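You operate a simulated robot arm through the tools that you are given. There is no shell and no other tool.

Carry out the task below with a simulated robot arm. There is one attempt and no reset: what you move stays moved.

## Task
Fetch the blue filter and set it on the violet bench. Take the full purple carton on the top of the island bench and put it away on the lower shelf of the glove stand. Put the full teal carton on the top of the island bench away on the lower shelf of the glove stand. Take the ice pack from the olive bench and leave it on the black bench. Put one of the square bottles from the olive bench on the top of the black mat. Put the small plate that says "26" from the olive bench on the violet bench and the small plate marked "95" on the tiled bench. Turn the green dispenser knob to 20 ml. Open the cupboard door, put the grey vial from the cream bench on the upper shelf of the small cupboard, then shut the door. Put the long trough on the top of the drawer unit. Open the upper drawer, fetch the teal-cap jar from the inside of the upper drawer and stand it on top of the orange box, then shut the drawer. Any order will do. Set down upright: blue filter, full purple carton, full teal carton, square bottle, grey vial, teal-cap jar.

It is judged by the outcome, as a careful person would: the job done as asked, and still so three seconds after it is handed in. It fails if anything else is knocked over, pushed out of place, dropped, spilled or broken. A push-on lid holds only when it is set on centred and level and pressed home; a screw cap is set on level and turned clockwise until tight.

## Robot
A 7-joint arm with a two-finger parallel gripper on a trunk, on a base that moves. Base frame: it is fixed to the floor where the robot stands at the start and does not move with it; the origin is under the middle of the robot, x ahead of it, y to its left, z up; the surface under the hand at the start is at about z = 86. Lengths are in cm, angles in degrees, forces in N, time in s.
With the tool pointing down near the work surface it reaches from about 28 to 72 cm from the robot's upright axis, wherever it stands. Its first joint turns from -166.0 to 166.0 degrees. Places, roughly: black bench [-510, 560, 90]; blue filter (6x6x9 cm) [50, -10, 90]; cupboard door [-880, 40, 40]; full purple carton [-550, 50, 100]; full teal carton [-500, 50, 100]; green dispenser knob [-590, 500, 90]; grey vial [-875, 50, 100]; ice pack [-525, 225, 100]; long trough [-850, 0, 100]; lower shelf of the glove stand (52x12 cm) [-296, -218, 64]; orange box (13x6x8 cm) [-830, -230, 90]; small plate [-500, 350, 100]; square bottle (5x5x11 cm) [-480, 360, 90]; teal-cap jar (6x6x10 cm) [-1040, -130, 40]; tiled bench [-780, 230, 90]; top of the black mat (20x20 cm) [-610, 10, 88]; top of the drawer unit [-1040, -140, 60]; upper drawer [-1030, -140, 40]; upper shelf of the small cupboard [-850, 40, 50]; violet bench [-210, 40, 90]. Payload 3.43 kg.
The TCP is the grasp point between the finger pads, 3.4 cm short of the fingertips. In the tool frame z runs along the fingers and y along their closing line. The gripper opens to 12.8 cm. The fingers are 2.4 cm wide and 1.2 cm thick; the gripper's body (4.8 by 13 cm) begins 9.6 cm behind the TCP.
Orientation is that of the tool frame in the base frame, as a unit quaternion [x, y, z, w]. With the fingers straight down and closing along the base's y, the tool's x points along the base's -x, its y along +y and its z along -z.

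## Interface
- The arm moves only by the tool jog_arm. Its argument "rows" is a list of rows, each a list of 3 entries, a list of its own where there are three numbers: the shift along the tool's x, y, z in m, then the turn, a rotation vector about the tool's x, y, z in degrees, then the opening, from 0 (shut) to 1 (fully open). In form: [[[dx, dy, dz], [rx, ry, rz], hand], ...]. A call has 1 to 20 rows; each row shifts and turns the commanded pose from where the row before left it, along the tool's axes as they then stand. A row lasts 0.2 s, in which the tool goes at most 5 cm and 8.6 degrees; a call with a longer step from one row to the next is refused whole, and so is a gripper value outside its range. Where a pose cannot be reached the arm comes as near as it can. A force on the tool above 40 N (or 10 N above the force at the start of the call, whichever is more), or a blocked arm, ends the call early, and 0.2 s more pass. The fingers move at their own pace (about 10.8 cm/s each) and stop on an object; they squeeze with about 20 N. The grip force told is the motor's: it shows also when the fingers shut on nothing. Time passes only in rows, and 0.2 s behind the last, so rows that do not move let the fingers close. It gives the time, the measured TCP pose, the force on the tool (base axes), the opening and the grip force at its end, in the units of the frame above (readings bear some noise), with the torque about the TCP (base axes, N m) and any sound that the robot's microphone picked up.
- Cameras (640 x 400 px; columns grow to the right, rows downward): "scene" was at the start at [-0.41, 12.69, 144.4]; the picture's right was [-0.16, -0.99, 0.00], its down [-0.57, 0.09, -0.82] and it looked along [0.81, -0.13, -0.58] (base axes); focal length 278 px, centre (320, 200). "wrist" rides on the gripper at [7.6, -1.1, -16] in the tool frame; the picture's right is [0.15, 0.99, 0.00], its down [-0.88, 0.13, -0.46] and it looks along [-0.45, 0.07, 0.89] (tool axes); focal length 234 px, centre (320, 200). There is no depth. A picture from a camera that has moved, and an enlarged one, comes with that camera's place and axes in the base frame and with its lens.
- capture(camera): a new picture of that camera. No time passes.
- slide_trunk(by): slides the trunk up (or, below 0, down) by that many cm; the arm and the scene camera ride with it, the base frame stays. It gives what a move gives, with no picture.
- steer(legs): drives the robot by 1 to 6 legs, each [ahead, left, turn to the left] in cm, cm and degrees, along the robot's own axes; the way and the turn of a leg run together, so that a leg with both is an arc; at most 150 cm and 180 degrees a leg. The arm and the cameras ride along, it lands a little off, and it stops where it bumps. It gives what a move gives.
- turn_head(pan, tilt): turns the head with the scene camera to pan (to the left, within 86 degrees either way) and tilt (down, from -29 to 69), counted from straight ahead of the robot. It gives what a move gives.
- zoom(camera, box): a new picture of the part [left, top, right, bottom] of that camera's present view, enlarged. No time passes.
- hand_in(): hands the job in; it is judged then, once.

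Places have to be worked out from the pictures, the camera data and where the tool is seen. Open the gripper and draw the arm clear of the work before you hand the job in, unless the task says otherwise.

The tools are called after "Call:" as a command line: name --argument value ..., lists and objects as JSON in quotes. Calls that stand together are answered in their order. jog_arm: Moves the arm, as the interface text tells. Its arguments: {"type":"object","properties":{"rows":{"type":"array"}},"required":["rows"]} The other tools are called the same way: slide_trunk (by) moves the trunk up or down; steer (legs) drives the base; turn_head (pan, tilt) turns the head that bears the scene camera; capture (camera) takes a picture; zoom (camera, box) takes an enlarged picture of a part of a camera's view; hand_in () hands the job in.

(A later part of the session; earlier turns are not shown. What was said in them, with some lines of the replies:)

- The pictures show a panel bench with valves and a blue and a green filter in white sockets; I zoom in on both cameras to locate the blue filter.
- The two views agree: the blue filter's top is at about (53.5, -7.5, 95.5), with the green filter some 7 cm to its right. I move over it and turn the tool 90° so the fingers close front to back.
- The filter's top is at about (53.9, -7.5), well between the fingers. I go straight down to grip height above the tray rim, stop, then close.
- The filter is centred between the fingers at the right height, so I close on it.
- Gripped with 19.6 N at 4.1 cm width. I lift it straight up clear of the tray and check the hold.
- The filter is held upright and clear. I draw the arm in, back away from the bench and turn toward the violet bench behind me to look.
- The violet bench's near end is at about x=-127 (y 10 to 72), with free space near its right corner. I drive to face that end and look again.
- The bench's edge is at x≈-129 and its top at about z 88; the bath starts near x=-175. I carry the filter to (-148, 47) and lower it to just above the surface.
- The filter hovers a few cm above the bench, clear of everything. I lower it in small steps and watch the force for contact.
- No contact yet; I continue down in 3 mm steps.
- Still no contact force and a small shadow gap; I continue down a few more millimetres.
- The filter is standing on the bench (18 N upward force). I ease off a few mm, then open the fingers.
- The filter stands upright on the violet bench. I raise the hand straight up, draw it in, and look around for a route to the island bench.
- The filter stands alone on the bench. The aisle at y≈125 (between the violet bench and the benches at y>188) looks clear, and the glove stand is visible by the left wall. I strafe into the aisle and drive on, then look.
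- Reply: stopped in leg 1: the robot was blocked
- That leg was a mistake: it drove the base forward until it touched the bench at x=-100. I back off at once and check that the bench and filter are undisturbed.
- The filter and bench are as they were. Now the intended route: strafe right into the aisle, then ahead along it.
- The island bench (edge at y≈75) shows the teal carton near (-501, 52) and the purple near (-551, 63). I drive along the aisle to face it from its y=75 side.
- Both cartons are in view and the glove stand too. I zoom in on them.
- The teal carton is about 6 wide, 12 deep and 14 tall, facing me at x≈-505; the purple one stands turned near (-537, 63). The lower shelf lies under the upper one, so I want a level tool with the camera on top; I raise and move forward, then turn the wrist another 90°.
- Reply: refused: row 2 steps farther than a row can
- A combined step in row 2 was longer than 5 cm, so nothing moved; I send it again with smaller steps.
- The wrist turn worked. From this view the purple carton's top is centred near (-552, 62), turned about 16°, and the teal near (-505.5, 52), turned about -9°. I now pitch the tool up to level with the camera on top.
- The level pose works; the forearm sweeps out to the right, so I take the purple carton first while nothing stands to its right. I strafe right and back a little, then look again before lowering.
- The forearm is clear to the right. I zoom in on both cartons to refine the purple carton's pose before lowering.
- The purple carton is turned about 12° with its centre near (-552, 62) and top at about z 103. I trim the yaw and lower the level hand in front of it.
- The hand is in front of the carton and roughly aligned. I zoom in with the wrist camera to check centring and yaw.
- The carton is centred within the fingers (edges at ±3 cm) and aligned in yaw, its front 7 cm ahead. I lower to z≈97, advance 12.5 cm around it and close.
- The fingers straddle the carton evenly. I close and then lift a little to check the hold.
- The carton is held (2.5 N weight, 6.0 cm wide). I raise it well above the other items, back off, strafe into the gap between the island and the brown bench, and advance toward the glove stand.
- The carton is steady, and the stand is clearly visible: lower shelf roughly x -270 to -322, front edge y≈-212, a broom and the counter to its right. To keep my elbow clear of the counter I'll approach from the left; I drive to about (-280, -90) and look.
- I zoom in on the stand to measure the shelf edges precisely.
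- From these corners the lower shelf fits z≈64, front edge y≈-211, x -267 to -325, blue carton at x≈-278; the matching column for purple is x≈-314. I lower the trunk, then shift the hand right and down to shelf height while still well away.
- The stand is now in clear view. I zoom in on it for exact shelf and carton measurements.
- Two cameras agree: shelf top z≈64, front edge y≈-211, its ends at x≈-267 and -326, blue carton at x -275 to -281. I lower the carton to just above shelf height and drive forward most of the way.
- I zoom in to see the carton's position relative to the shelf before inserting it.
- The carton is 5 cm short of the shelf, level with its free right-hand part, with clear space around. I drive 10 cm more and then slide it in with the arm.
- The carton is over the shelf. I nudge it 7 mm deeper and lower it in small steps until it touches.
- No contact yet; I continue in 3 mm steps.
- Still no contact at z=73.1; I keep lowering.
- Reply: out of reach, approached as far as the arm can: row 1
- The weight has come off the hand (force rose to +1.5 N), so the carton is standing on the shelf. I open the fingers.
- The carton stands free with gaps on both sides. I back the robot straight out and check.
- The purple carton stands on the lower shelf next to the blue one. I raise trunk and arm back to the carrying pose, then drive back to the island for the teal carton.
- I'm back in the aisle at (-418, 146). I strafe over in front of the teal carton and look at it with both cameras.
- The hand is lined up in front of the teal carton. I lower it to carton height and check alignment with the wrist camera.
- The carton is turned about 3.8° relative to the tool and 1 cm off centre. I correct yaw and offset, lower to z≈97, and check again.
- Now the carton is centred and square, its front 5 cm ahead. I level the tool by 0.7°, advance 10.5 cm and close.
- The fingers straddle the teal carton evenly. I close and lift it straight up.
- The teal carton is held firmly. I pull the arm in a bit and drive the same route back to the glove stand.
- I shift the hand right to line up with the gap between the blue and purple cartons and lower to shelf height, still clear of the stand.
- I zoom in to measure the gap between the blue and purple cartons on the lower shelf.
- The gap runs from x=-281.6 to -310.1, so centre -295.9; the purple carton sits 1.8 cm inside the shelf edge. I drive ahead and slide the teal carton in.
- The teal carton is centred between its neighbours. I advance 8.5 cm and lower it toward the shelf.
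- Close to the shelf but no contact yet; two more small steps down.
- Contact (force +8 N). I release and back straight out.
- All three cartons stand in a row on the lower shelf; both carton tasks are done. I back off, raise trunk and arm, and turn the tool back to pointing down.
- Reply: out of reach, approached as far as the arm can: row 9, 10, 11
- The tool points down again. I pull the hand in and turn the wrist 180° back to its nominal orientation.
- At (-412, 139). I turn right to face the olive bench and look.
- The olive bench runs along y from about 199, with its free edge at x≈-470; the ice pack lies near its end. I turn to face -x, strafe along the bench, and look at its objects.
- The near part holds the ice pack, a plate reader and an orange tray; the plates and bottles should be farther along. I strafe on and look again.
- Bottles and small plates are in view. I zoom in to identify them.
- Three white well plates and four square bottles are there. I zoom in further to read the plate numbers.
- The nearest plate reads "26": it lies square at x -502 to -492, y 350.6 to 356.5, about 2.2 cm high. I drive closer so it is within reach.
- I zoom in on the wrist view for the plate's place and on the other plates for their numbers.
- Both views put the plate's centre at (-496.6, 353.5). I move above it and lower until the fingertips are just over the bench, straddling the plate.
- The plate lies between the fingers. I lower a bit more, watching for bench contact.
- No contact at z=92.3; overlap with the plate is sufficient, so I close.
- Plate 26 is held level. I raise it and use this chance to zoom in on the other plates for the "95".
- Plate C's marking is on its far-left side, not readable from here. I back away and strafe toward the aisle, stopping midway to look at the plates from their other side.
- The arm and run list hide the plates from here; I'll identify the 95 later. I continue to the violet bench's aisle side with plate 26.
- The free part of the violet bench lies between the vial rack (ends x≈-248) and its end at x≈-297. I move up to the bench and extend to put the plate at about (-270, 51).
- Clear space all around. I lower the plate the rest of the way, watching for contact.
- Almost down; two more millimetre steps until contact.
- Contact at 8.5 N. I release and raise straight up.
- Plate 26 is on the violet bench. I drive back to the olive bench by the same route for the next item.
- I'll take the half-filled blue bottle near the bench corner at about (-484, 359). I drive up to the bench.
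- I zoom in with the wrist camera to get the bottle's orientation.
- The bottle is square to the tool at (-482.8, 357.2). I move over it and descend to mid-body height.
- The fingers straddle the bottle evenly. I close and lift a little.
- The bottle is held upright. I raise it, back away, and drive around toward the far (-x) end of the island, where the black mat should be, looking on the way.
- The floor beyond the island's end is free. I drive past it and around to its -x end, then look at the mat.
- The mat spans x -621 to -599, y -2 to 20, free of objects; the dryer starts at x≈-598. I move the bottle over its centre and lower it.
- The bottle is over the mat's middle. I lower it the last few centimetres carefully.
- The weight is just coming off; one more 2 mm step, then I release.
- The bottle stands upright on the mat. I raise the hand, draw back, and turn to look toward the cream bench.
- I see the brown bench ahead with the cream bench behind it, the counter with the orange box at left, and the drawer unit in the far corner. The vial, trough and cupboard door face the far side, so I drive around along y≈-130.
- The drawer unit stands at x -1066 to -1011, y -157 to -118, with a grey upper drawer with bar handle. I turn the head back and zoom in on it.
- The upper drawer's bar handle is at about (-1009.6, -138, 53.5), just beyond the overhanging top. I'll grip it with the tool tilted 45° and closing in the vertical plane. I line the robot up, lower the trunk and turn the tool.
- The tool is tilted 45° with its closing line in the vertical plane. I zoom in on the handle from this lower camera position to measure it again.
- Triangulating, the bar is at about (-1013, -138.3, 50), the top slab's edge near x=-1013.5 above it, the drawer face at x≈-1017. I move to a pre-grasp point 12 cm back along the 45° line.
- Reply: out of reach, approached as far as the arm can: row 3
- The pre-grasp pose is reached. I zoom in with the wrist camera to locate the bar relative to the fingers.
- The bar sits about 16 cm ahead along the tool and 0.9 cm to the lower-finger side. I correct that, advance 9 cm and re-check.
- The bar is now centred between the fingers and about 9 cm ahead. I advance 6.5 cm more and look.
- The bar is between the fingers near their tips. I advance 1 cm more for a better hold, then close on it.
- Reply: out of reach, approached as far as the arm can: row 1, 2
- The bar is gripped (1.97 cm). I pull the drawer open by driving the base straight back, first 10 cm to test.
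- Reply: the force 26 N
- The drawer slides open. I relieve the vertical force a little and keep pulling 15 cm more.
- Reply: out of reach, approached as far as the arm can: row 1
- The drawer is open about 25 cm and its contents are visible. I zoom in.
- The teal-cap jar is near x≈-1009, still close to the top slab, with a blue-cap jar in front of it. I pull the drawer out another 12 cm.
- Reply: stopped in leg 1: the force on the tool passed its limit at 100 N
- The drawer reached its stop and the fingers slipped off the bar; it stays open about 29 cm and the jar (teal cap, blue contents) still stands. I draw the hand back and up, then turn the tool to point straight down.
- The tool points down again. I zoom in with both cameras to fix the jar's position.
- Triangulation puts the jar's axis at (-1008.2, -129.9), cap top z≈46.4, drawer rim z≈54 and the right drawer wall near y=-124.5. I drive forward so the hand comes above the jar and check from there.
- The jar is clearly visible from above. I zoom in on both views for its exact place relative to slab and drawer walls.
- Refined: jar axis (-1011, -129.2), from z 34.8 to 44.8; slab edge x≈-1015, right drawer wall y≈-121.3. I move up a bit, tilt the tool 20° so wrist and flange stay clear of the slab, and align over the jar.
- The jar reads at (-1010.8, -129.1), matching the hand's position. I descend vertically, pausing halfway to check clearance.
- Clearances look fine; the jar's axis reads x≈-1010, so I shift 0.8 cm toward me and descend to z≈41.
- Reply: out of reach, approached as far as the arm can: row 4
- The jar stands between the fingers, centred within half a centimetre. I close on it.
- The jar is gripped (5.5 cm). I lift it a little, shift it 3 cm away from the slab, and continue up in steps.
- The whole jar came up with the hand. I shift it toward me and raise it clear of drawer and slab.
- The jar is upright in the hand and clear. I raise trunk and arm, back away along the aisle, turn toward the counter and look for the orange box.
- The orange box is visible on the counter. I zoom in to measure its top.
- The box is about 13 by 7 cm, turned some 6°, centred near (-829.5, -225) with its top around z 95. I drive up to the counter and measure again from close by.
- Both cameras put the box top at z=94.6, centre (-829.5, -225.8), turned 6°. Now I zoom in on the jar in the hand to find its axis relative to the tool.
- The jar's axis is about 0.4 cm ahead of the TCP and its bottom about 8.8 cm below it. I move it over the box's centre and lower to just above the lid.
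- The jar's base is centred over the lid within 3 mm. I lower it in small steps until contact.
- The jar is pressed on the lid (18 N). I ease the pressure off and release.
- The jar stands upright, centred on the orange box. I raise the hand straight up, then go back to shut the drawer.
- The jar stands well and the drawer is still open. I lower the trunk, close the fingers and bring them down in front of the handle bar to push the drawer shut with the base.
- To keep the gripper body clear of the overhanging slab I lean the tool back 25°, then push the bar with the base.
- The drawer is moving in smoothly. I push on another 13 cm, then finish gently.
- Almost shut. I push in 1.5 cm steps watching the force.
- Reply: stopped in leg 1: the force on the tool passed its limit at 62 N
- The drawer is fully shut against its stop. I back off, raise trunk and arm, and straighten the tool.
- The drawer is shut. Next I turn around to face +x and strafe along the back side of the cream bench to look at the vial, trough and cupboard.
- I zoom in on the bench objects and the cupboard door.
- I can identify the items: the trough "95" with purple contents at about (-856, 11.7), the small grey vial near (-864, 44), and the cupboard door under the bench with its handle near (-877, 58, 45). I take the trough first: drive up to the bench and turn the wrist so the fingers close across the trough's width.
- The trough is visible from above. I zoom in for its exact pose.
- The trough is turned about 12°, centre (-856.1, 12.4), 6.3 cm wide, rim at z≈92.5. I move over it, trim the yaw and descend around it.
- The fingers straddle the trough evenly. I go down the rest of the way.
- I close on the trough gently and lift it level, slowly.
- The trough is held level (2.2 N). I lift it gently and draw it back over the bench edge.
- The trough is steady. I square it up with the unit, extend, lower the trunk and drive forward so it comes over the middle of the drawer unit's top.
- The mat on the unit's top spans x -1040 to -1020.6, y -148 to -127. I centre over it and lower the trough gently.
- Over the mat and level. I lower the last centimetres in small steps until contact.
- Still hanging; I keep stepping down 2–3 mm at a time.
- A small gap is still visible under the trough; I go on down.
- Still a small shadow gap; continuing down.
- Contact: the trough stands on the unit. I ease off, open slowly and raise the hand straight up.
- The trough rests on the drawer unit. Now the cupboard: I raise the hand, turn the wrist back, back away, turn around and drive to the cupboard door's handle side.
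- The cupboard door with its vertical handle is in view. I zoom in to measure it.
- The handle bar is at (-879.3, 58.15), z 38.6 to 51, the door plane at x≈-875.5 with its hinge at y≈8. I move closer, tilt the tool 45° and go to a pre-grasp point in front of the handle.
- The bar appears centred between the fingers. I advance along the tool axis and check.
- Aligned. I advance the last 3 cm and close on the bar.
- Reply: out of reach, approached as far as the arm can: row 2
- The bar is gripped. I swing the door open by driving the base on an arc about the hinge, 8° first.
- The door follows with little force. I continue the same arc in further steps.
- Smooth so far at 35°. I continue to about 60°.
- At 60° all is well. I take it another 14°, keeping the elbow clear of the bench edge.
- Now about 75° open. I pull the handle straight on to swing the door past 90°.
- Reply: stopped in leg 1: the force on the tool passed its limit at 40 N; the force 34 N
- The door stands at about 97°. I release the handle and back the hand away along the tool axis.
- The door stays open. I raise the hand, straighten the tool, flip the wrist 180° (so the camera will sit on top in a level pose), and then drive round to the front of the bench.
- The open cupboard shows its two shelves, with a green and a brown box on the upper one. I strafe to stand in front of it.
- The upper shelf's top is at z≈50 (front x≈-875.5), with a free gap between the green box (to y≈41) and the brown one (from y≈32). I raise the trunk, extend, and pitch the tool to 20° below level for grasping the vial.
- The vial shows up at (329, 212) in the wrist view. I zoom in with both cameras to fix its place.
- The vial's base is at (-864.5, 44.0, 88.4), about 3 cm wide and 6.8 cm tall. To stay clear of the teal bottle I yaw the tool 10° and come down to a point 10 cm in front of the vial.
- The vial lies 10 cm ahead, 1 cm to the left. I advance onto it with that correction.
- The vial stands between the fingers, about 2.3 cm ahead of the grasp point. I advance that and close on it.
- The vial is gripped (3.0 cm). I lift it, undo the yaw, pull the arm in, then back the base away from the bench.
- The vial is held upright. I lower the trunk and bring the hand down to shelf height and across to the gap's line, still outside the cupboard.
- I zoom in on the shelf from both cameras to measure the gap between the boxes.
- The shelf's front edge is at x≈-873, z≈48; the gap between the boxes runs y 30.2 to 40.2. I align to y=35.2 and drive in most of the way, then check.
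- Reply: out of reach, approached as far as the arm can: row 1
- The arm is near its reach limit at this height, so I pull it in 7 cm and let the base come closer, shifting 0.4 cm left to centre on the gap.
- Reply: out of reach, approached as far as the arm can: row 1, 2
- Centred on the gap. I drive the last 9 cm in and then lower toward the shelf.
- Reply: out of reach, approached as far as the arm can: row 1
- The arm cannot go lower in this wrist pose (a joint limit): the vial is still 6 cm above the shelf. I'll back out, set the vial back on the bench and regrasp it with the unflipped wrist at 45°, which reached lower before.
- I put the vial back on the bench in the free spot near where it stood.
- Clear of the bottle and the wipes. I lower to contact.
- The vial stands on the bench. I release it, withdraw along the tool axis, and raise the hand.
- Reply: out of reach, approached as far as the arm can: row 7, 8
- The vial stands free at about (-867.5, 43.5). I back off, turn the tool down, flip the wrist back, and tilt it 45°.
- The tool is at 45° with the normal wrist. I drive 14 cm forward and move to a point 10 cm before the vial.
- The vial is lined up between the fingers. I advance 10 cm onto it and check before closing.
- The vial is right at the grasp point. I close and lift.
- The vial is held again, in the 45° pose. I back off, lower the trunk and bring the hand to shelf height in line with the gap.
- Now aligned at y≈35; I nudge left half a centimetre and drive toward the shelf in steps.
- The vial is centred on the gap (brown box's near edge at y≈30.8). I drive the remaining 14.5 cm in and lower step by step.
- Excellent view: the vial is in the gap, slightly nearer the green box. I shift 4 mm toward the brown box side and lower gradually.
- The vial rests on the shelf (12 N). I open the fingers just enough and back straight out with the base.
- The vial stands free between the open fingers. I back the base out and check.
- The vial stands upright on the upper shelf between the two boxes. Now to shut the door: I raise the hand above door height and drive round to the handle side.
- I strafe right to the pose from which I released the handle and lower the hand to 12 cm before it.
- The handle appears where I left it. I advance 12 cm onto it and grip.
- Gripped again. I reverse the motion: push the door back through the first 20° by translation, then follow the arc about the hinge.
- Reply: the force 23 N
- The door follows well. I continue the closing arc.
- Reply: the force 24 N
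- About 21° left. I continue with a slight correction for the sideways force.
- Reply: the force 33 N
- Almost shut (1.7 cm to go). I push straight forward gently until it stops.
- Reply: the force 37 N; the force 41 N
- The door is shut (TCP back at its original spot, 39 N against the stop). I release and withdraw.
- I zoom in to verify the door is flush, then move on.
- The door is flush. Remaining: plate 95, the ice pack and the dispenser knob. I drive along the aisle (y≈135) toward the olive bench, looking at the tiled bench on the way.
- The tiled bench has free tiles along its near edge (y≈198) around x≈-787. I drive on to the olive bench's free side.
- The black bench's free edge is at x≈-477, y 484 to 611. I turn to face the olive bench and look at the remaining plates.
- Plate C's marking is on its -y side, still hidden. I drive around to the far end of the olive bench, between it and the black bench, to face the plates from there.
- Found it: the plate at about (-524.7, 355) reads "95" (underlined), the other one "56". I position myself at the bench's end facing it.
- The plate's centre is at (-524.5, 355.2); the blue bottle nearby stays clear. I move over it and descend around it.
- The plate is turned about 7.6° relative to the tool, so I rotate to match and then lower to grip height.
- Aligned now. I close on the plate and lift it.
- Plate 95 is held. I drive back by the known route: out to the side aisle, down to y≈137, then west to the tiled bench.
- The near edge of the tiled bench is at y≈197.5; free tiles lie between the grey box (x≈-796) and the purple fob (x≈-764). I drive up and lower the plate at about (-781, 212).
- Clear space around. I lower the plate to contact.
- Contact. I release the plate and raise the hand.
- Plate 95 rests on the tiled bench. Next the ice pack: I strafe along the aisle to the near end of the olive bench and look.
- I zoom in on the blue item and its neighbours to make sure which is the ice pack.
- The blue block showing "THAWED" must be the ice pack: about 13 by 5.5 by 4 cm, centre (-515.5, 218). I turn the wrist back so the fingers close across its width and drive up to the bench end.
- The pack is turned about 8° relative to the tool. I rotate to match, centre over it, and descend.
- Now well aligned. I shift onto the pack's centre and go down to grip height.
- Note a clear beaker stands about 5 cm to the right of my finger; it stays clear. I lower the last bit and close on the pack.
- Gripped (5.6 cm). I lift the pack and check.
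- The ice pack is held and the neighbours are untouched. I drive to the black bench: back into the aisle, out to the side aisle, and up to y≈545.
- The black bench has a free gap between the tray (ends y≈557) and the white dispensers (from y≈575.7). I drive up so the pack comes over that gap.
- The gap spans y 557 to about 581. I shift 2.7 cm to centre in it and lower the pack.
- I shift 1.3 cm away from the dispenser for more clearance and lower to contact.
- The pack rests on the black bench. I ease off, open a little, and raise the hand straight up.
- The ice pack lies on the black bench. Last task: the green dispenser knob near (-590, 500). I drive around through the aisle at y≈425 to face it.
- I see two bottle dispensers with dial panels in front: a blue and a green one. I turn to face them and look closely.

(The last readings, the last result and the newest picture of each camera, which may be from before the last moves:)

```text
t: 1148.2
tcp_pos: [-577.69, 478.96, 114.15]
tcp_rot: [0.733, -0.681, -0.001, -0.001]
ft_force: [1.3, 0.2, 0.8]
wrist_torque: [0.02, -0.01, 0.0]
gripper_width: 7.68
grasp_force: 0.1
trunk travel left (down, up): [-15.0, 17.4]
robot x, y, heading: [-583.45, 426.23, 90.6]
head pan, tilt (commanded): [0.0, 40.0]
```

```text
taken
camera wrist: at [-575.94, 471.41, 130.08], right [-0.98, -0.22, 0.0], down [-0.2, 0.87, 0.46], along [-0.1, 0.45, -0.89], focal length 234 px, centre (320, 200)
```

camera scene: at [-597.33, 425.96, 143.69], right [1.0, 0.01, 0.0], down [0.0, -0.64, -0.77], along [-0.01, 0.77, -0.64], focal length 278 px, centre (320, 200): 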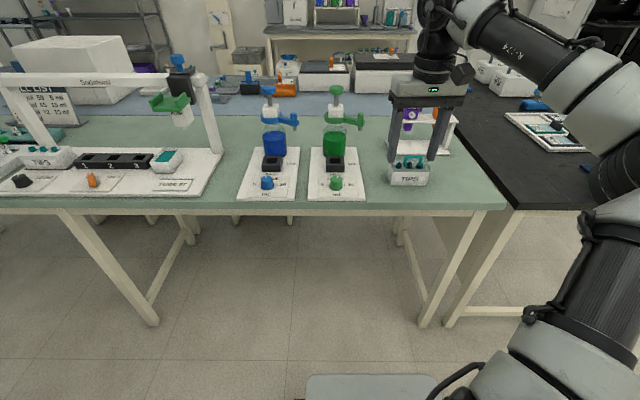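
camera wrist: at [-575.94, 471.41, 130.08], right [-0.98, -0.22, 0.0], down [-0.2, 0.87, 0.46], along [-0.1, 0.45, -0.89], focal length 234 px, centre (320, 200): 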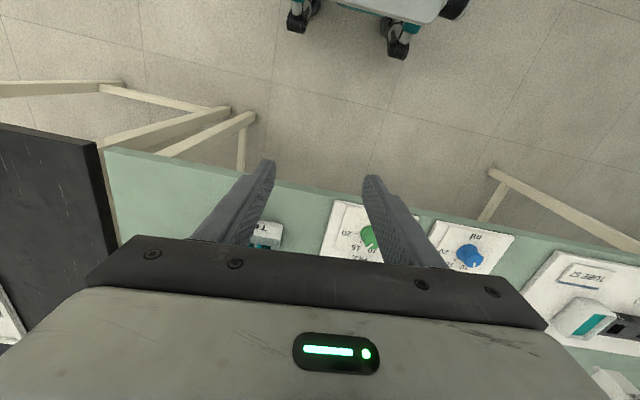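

Call:
zoom --camera "scene" --box '[225, 80, 375, 210]'

Call:
zoom --camera "scene" --box '[300, 145, 375, 205]'

Call:
zoom --camera "wrist" --box '[310, 190, 460, 280]'

```text
3.08 times, centred on (300, 145) of scene
camera zoom: at [-597.33, 425.96, 143.69], right [1.0, 0.01, 0.0], down [0.0, -0.64, -0.77], along [-0.01, 0.77, -0.64], focal length 857 px, centre (382, 369)
```

zoom: 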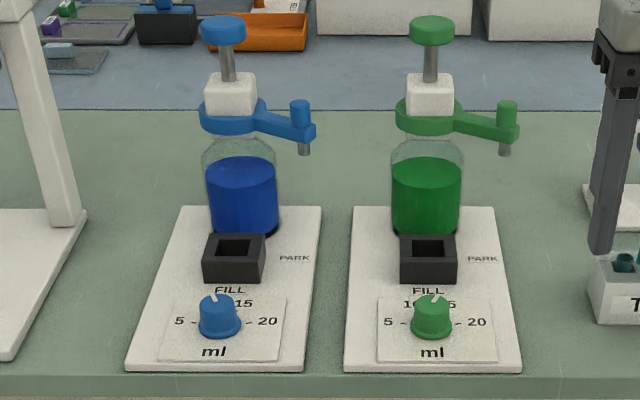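

```text
6.67 times, centred on (338, 175) of scene
camera zoom: at [-597.33, 425.96, 143.69], right [1.0, 0.01, 0.0], down [0.0, -0.64, -0.77], along [-0.01, 0.77, -0.64], focal length 1857 px, centre (203, 367)
```

zoom: 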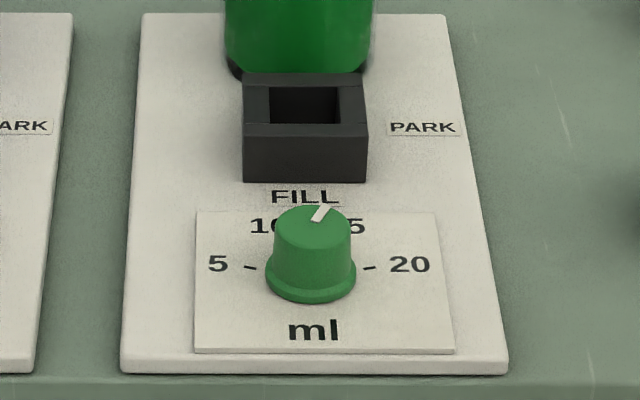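

```text
4.27 times, centred on (385, 235) of wrist
camera zoom: at [-575.94, 471.41, 130.08], right [-0.98, -0.22, 0.0], down [-0.2, 0.87, 0.46], along [-0.1, 0.45, -0.89], focal length 999 px, centre (43, 51)
```

zoom: 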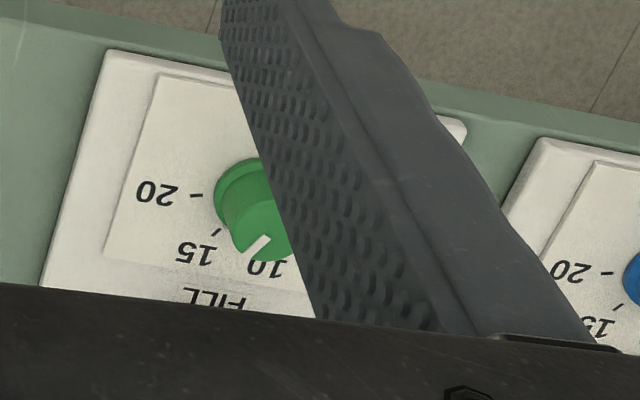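

The green dial reads 5, 10, 15, 20 ml around the knob and its pointer stands near 15; the knob is at about (-593, 497.4), top z≈93. I move up and bring the hand over it for a clear top view.

Call:
steer --legs '[[21, 6, -0.4]]'

Call:
jog_arm --rows '[[[0.01, 0.045, 0], [0, 0, 4.4], 0.9], [[0.015, 0.04, 0], [0, 0, 0], 0.9]]'

Call:
capture --camera "wrist"

Call:
capture --camera "scene"

```text
t: 1149.9
tcp_pos: [-583.48, 499.92, 113.99]
tcp_rot: [0.732, -0.682, -0.002, -0.001]
ft_force: [-0.2, -0.1, 0.8]
wrist_torque: [0.0, 0.01, -0.02]
gripper_width: 7.7
grasp_force: 0.0
trunk travel left (down, up): [-15.0, 17.4]
robot x, y, heading: [-589.73, 447.33, 90.1]
head pan, tilt (commanded): [0.0, 40.0]
```

```text
t: 1150.5
tcp_pos: [-591.95, 497.14, 114.07]
tcp_rot: [-0.705, 0.71, 0.001, 0.001]
ft_force: [0.1, 0.6, -0.4]
wrist_torque: [-0.03, 0.06, 0.0]
gripper_width: 11.52
grasp_force: 0.0
trunk travel left (down, up): [-15.0, 17.4]
robot x, y, heading: [-589.42, 447.56, 90.3]
head pan, tilt (commanded): [0.0, 40.0]
```

```text
taken
camera wrist: at [-590.86, 489.47, 130.09], right [-0.99, -0.14, 0.0], down [-0.12, 0.88, 0.46], along [-0.06, 0.46, -0.89], focal length 234 px, centre (320, 200)
```

wrist: 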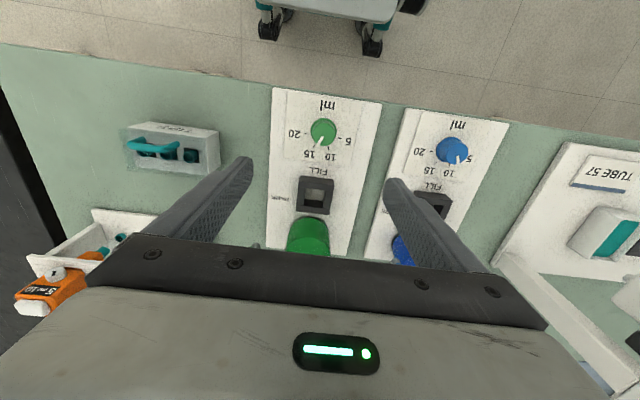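

```text
taken
camera scene: at [-603.43, 447.07, 143.69], right [1.0, 0.0, 0.0], down [0.0, -0.64, -0.77], along [0.0, 0.77, -0.64], focal length 278 px, centre (320, 200)
```

scene: 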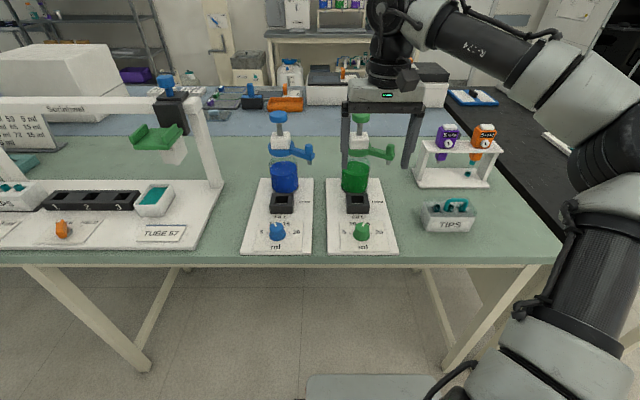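

Now the wrist camera sees the green dial unobstructed. I zoom in to read the pointer precisely.

Call:
zoom --camera "wrist" --box '[270, 90, 380, 170]'

Call:
zoom --camera "scene" --box '[325, 205, 400, 260]'

```text
5.00 times, centred on (325, 130) of wrist
camera zoom: at [-590.86, 489.47, 130.09], right [-0.99, -0.14, 0.0], down [-0.12, 0.88, 0.46], along [-0.06, 0.46, -0.89], focal length 1171 px, centre (295, 550)
```

zoom: 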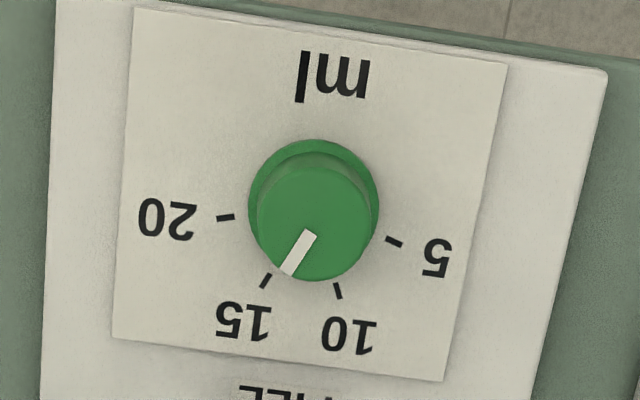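

```text
7.27 times, centred on (362, 232) of scene
camera zoom: at [-603.43, 447.07, 143.69], right [1.0, 0.0, 0.0], down [0.0, -0.64, -0.77], along [0.0, 0.77, -0.64], focal length 2026 px, centre (11, -36)
```

zoom: 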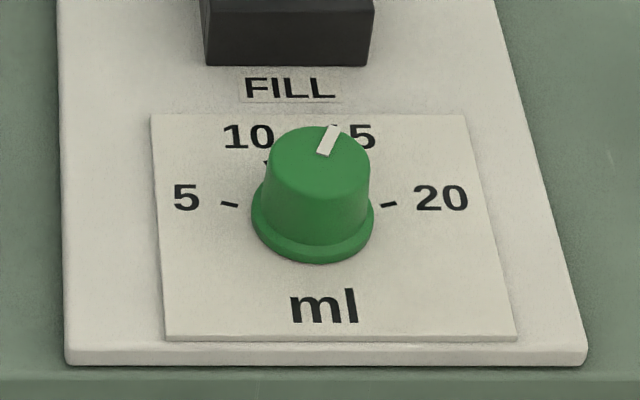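

The ticks fit a dial centred at (-592.46, 497.4) with 50.5° between marks; the pointer is on 15, so 20 needs a 50.5° clockwise turn. I descend over the knob with the fingers open.

Call:
jog_arm --rows '[[[-0.0026, 0.0051, 0], [0, 0, 0], 0.55], [[0, 0, 0.04], [0, 0, 0], 0.5], [[0, 0, 0.04], [0, 0, 0], 0.5], [[0, 0, 0.04], [0, 0, 0], 0.5], [[0, 0, 0.04], [0, 0, 0], 0.5], [[0, 0, 0.025], [0, 0, 0], 0.5]]'

Call:
capture --camera "wrist"

Call:
zoom --camera "scene" --box '[310, 120, 440, 260]'

```text
t: 1151.9
tcp_pos: [-592.43, 497.39, 95.42]
tcp_rot: [-0.705, 0.71, 0.002, 0.001]
ft_force: [0.9, 0.7, -0.1]
wrist_torque: [0.01, 0.0, 0.02]
gripper_width: 6.38
grasp_force: 0.0
trunk travel left (down, up): [-15.0, 17.4]
robot x, y, heading: [-589.51, 447.53, 90.5]
head pan, tilt (commanded): [0.0, 40.0]
```

```text
taken
camera wrist: at [-591.3, 489.78, 111.47], right [-0.99, -0.14, 0.0], down [-0.12, 0.88, 0.46], along [-0.06, 0.46, -0.89], focal length 234 px, centre (320, 200)
```

wrist: 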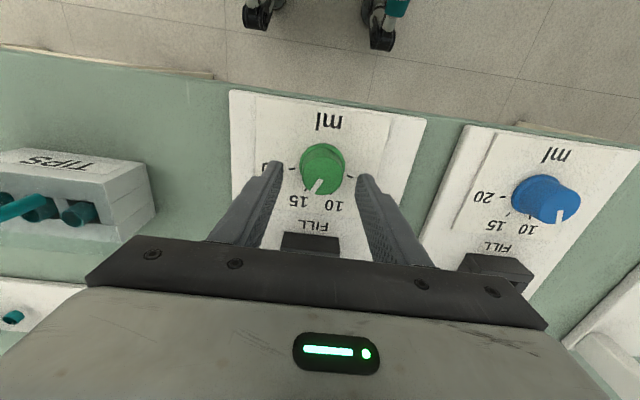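

```text
2.86 times, centred on (375, 190) of scene
camera zoom: at [-603.43, 447.07, 143.69], right [1.0, 0.0, 0.0], down [0.0, -0.64, -0.77], along [0.0, 0.77, -0.64], focal length 796 px, centre (163, 229)
```

zoom: 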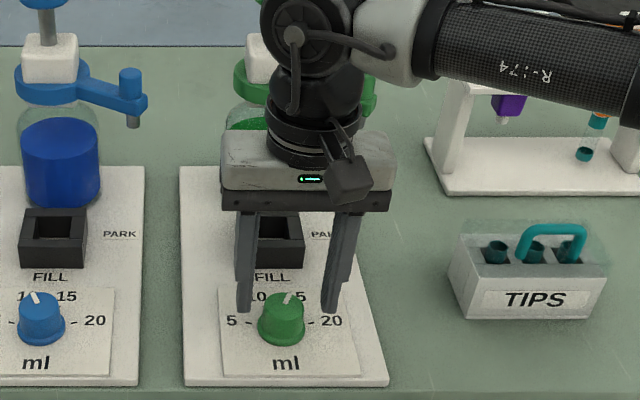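

I zoom in to verify the knob is centred between the fingers.

Call:
zoom --camera "wrist" --box '[250, 120, 390, 230]'

```text
3.64 times, centred on (320, 175) of wrist
camera zoom: at [-591.3, 489.78, 111.47], right [-0.99, -0.14, 0.0], down [-0.12, 0.88, 0.46], along [-0.06, 0.46, -0.89], focal length 852 px, centre (320, 291)
```

zoom: 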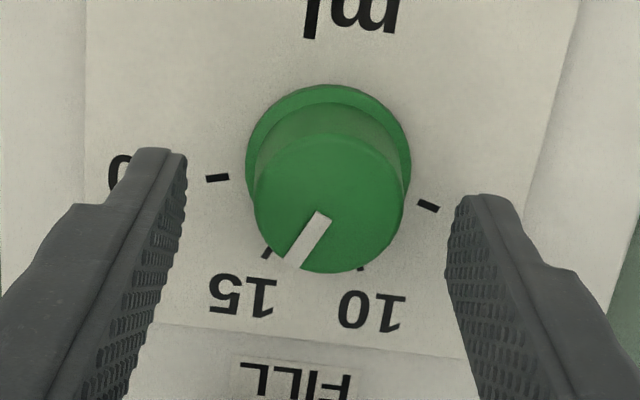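

The knob is centred; its top is at z≈92. I lower 1.5 cm and close on it.

Call:
jog_arm --rows '[[[0, 0, 0.01], [0, 0, 0], 0.5], [[0, 0, 0.005], [0, 0, 0], 0.5]]'

Call:
jog_arm --rows '[[[0, 0, 0], [0, 0, 0], 0.35], [[0, 0, 0], [0, 0, 0], 0.0], [[0, 0, 0], [0, 0, 0], 0.0], [[0, 0, 0], [0, 0, 0], 0.0]]'

Call:
zoom --camera "wrist" --box '[250, 120, 390, 230]'

```text
t: 1152.5
tcp_pos: [-592.31, 497.45, 94.05]
tcp_rot: [-0.705, 0.71, 0.002, 0.002]
ft_force: [-0.3, 0.2, -0.2]
wrist_torque: [0.02, -0.02, 0.02]
gripper_width: 6.39
grasp_force: 0.1
trunk travel left (down, up): [-15.0, 17.4]
robot x, y, heading: [-589.35, 447.42, 90.1]
head pan, tilt (commanded): [0.0, 40.0]
```

```text
t: 1153.5
tcp_pos: [-592.49, 497.43, 94.07]
tcp_rot: [-0.705, 0.709, 0.002, 0.001]
ft_force: [-13.4, -1.0, -4.2]
wrist_torque: [0.4, 0.7, -0.06]
gripper_width: 3.69
grasp_force: 45.2
trunk travel left (down, up): [-15.0, 17.4]
robot x, y, heading: [-589.61, 447.8, 90.2]
head pan, tilt (commanded): [0.0, 40.0]
```

```text
3.64 times, centred on (320, 175) of wrist
camera zoom: at [-591.43, 489.8, 110.05], right [-0.99, -0.14, 0.0], down [-0.13, 0.88, 0.46], along [-0.07, 0.46, -0.89], focal length 852 px, centre (320, 291)
```

zoom: 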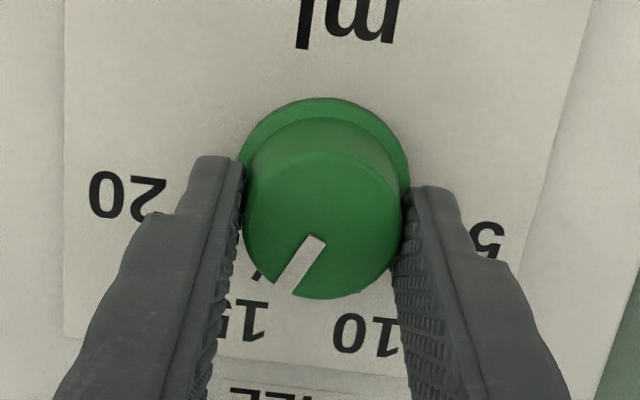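

The knob is gripped (3.7 cm). I turn it 50.5° clockwise.

Call:
jog_arm --rows '[[[0, 0.001, 0], [0, 0, 5.0], 0.0], [[0, 0, 0], [0, 0, 6.5], 0.0], [[0, 0, 0], [0, 0, 6.5], 0.0], [[0, 0, 0], [0, 0, 6.5], 0.0], [[0, 0, 0], [0, 0, 6.5], 0.0], [[0, 0, 0], [0, 0, 6.5], 0.0], [[0, 0, 0], [0, 0, 6.5], 0.0], [[0, 0, 0], [0, 0, 6.5], 0.0], [[0, 0, 0], [0, 0, 0], 0.0]]'

Call:
capture --camera "wrist"

Call:
zoom --camera "scene" --box '[320, 190, 410, 260]'

```text
t: 1155.5
tcp_pos: [-592.32, 497.2, 94.04]
tcp_rot: [-0.334, 0.942, 0.0, 0.002]
ft_force: [4.3, -15.8, -2.7]
wrist_torque: [-0.68, -0.18, 0.51]
gripper_width: 3.68
grasp_force: 45.0
trunk travel left (down, up): [-15.0, 17.4]
robot x, y, heading: [-589.66, 447.48, 90.1]
head pan, tilt (commanded): [0.0, 40.0]
```

```text
taken
camera wrist: at [-597.54, 491.68, 110.06], right [-0.74, 0.68, 0.0], down [0.6, 0.65, 0.46], along [0.31, 0.34, -0.89], focal length 234 px, centre (320, 200)
```

wrist: 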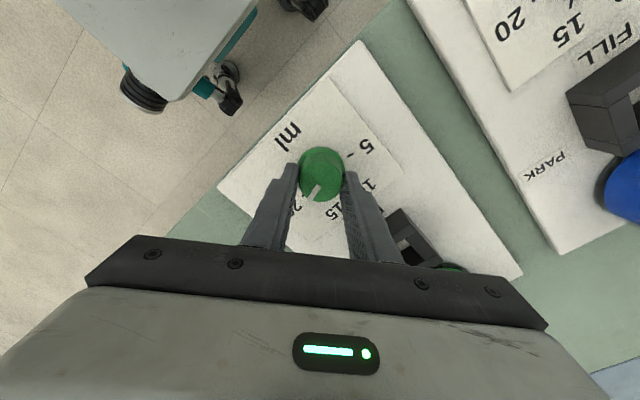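

```text
5.71 times, centred on (365, 225) of scene
camera zoom: at [-603.39, 446.97, 143.69], right [1.0, 0.0, 0.0], down [0.0, -0.64, -0.77], along [0.0, 0.77, -0.64], focal length 1592 px, centre (63, 57)
```

zoom: 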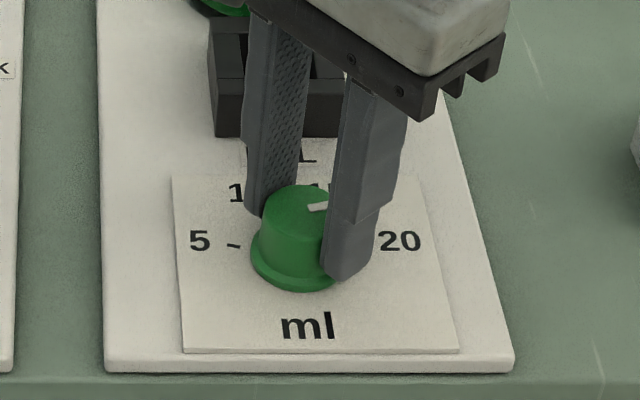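

The pointer now points toward 20. I zoom in with the wrist camera to measure it precisely.

Call:
zoom --camera "wrist" --box '[260, 110, 400, 230]'

```text
3.33 times, centred on (330, 170) of wrist
camera zoom: at [-597.54, 491.68, 110.06], right [-0.74, 0.68, 0.0], down [0.6, 0.65, 0.46], along [0.31, 0.34, -0.89], focal length 781 px, centre (287, 300)
```

zoom: 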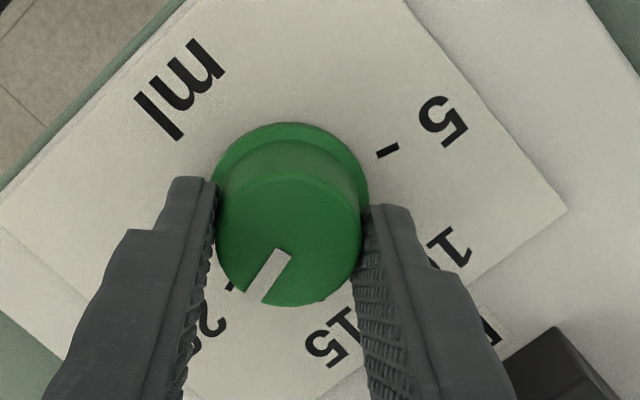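

The pointer measures about 14.3°, i.e. on the 20 mark (14.2°). I release the knob and raise the hand to confirm.

Call:
jog_arm --rows '[[[0, 0, 0], [0, 0, 0], 0.33], [[0, 0, 0], [0, 0, 0], 0.4], [[0, 0, 0], [0, 0, 0], 0.5], [[0, 0, -0.02], [0, 0, 0], 0.5], [[0, 0, -0.04], [0, 0, 0], 0.5], [[0, 0, -0.04], [0, 0, 0], 0.5], [[0, 0, -0.04], [0, 0, 0], 0.5], [[0, 0, -0.04], [0, 0, 0], 0.5]]'

Call:
capture --camera "wrist"

Call:
zoom --camera "scene" --box '[325, 205, 400, 260]'

```text
t: 1157.3
tcp_pos: [-592.43, 497.44, 112.07]
tcp_rot: [-0.334, 0.942, 0.002, 0.0]
ft_force: [0.2, -0.7, 0.4]
wrist_torque: [-0.01, 0.0, -0.02]
gripper_width: 6.4
grasp_force: 0.1
trunk travel left (down, up): [-15.0, 17.4]
robot x, y, heading: [-589.15, 447.58, 90.0]
head pan, tilt (commanded): [0.0, 40.0]
```

```text
taken
camera wrist: at [-597.57, 491.82, 128.09], right [-0.74, 0.68, 0.0], down [0.6, 0.65, 0.46], along [0.31, 0.34, -0.89], focal length 234 px, centre (320, 200)
```

wrist: 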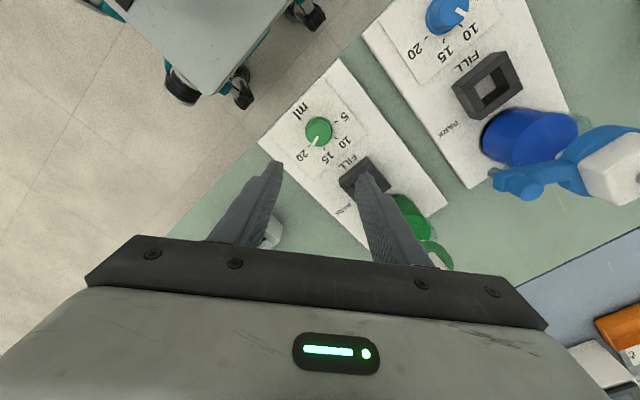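

```text
7.27 times, centred on (362, 232) of scene
camera zoom: at [-603.43, 447.08, 143.69], right [1.0, 0.0, 0.0], down [0.0, -0.64, -0.77], along [0.0, 0.77, -0.64], focal length 2026 px, centre (11, -36)
```

zoom: 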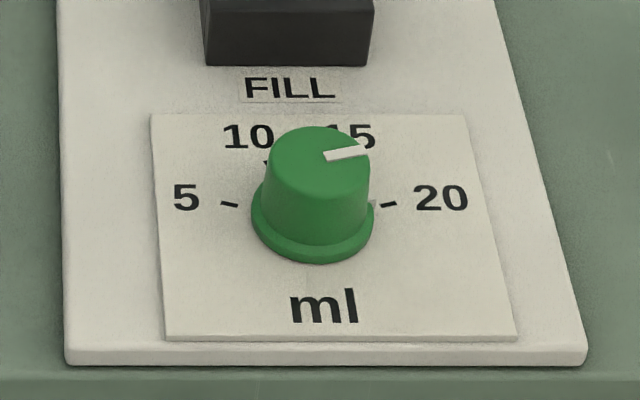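

Call:
zoom --camera "wrist" --box '[270, 80, 380, 180]'

```text
4.00 times, centred on (325, 130) of wrist
camera zoom: at [-597.57, 491.82, 128.09], right [-0.74, 0.68, 0.0], down [0.6, 0.65, 0.46], along [0.31, 0.34, -0.89], focal length 937 px, centre (300, 480)
```

zoom: 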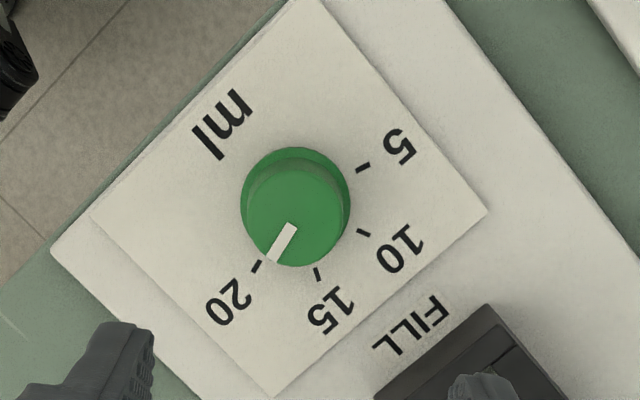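

The pointer measures 14.1° against the 20 ml mark at 14.2°: set correctly. I back away from the bench with the gripper open and take a last look at the dispensers and the black bench.

Call:
steer --legs '[[-22, 0, 0]]'

Call:
jog_arm --rows '[[[0, 0, -0.02], [0, 0, 0], 0.8], [[0, 0, -0.02], [0, 0, 0], 0.8]]'

Call:
turn_head --pan -25 --tilt 30

Call:
capture --camera "scene"

```text
t: 1159.0
tcp_pos: [-592.44, 475.71, 111.98]
tcp_rot: [-0.335, 0.942, 0.002, 0.001]
ft_force: [0.9, 0.3, -0.2]
wrist_torque: [-0.02, 0.01, -0.02]
gripper_width: 6.4
grasp_force: 0.0
trunk travel left (down, up): [-15.0, 17.4]
robot x, y, heading: [-589.44, 425.74, 89.9]
head pan, tilt (commanded): [0.0, 40.0]
```

```text
t: 1159.6
tcp_pos: [-592.44, 475.59, 115.9]
tcp_rot: [-0.335, 0.942, 0.002, 0.001]
ft_force: [0.5, -0.2, -0.3]
wrist_torque: [0.0, 0.03, 0.0]
gripper_width: 10.24
grasp_force: 0.1
trunk travel left (down, up): [-15.0, 17.4]
robot x, y, heading: [-589.23, 425.5, 89.9]
head pan, tilt (commanded): [0.0, 40.0]
```

```text
t: 1160.5
tcp_pos: [-592.36, 475.54, 115.89]
tcp_rot: [-0.334, 0.943, 0.002, 0.002]
ft_force: [0.0, -0.3, 0.3]
wrist_torque: [0.05, -0.03, -0.03]
gripper_width: 10.22
grasp_force: 0.0
trunk travel left (down, up): [-15.0, 17.4]
robot x, y, heading: [-589.15, 425.62, 90.3]
head pan, tilt (commanded): [-25.0, 30.0]
```

```text
taken
camera scene: at [-599.56, 424.85, 145.22], right [0.91, -0.42, 0.0], down [-0.21, -0.45, -0.87], along [0.36, 0.79, -0.5], focal length 278 px, centre (320, 200)
```

scene: 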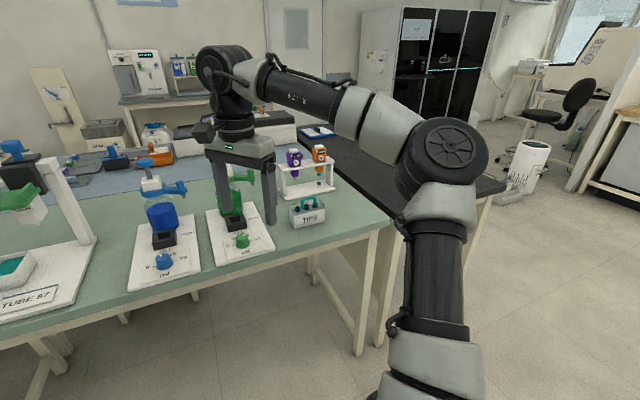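

All parts are done: filter, both cartons, ice pack, bottle, both plates, knob, vial with the door shut, trough, and jar with the drawer shut. The gripper is open and the arm is clear, so I hand the job in.

Call:
hand_in

```text
The job is handed in.
```

I've handed the job in with every part of the task carried out. The gripper is open and the arm is clear of the work.

- **Blue filter:** upright on the violet bench, near its corner.
- **Cartons:** the full purple and full teal cartons stand on the lower shelf of the glove stand, in line with the blue one already there.
- **Ice pack:** the blue pack reading "THAWED" is on the black bench.
- **Square bottle:** the half-filled blue one stands in the middle of the black mat.
- **Plates:** "26" is on the violet bench and "95" is on the tiled bench. I checked the underline on "95" to tell it from the plate marked "56".
- **Green dispenser knob:** the pointer measures on the 20 ml mark, to within a degree or so.
- **Grey vial:** upright on the upper shelf of the small cupboard, between the two boxes, and the door is shut. I did not see the vial again after shutting the door.
- **Long trough:** level on top of the drawer unit, on the teal mat there.
- **Teal-cap jar:** upright on the orange box, and the upper drawer is shut.

Two things did not go to plan:

- **Violet bench bump:** early on I drove the base into the end of the violet bench by mistake. The filter and bench looked undisturbed afterwards.
- **Drawer stop:** while opening the drawer I pulled past its stop and the fingers slipped off the handle. The jar stayed standing.

I did not go back round to re-inspect the earlier placements before handing in.
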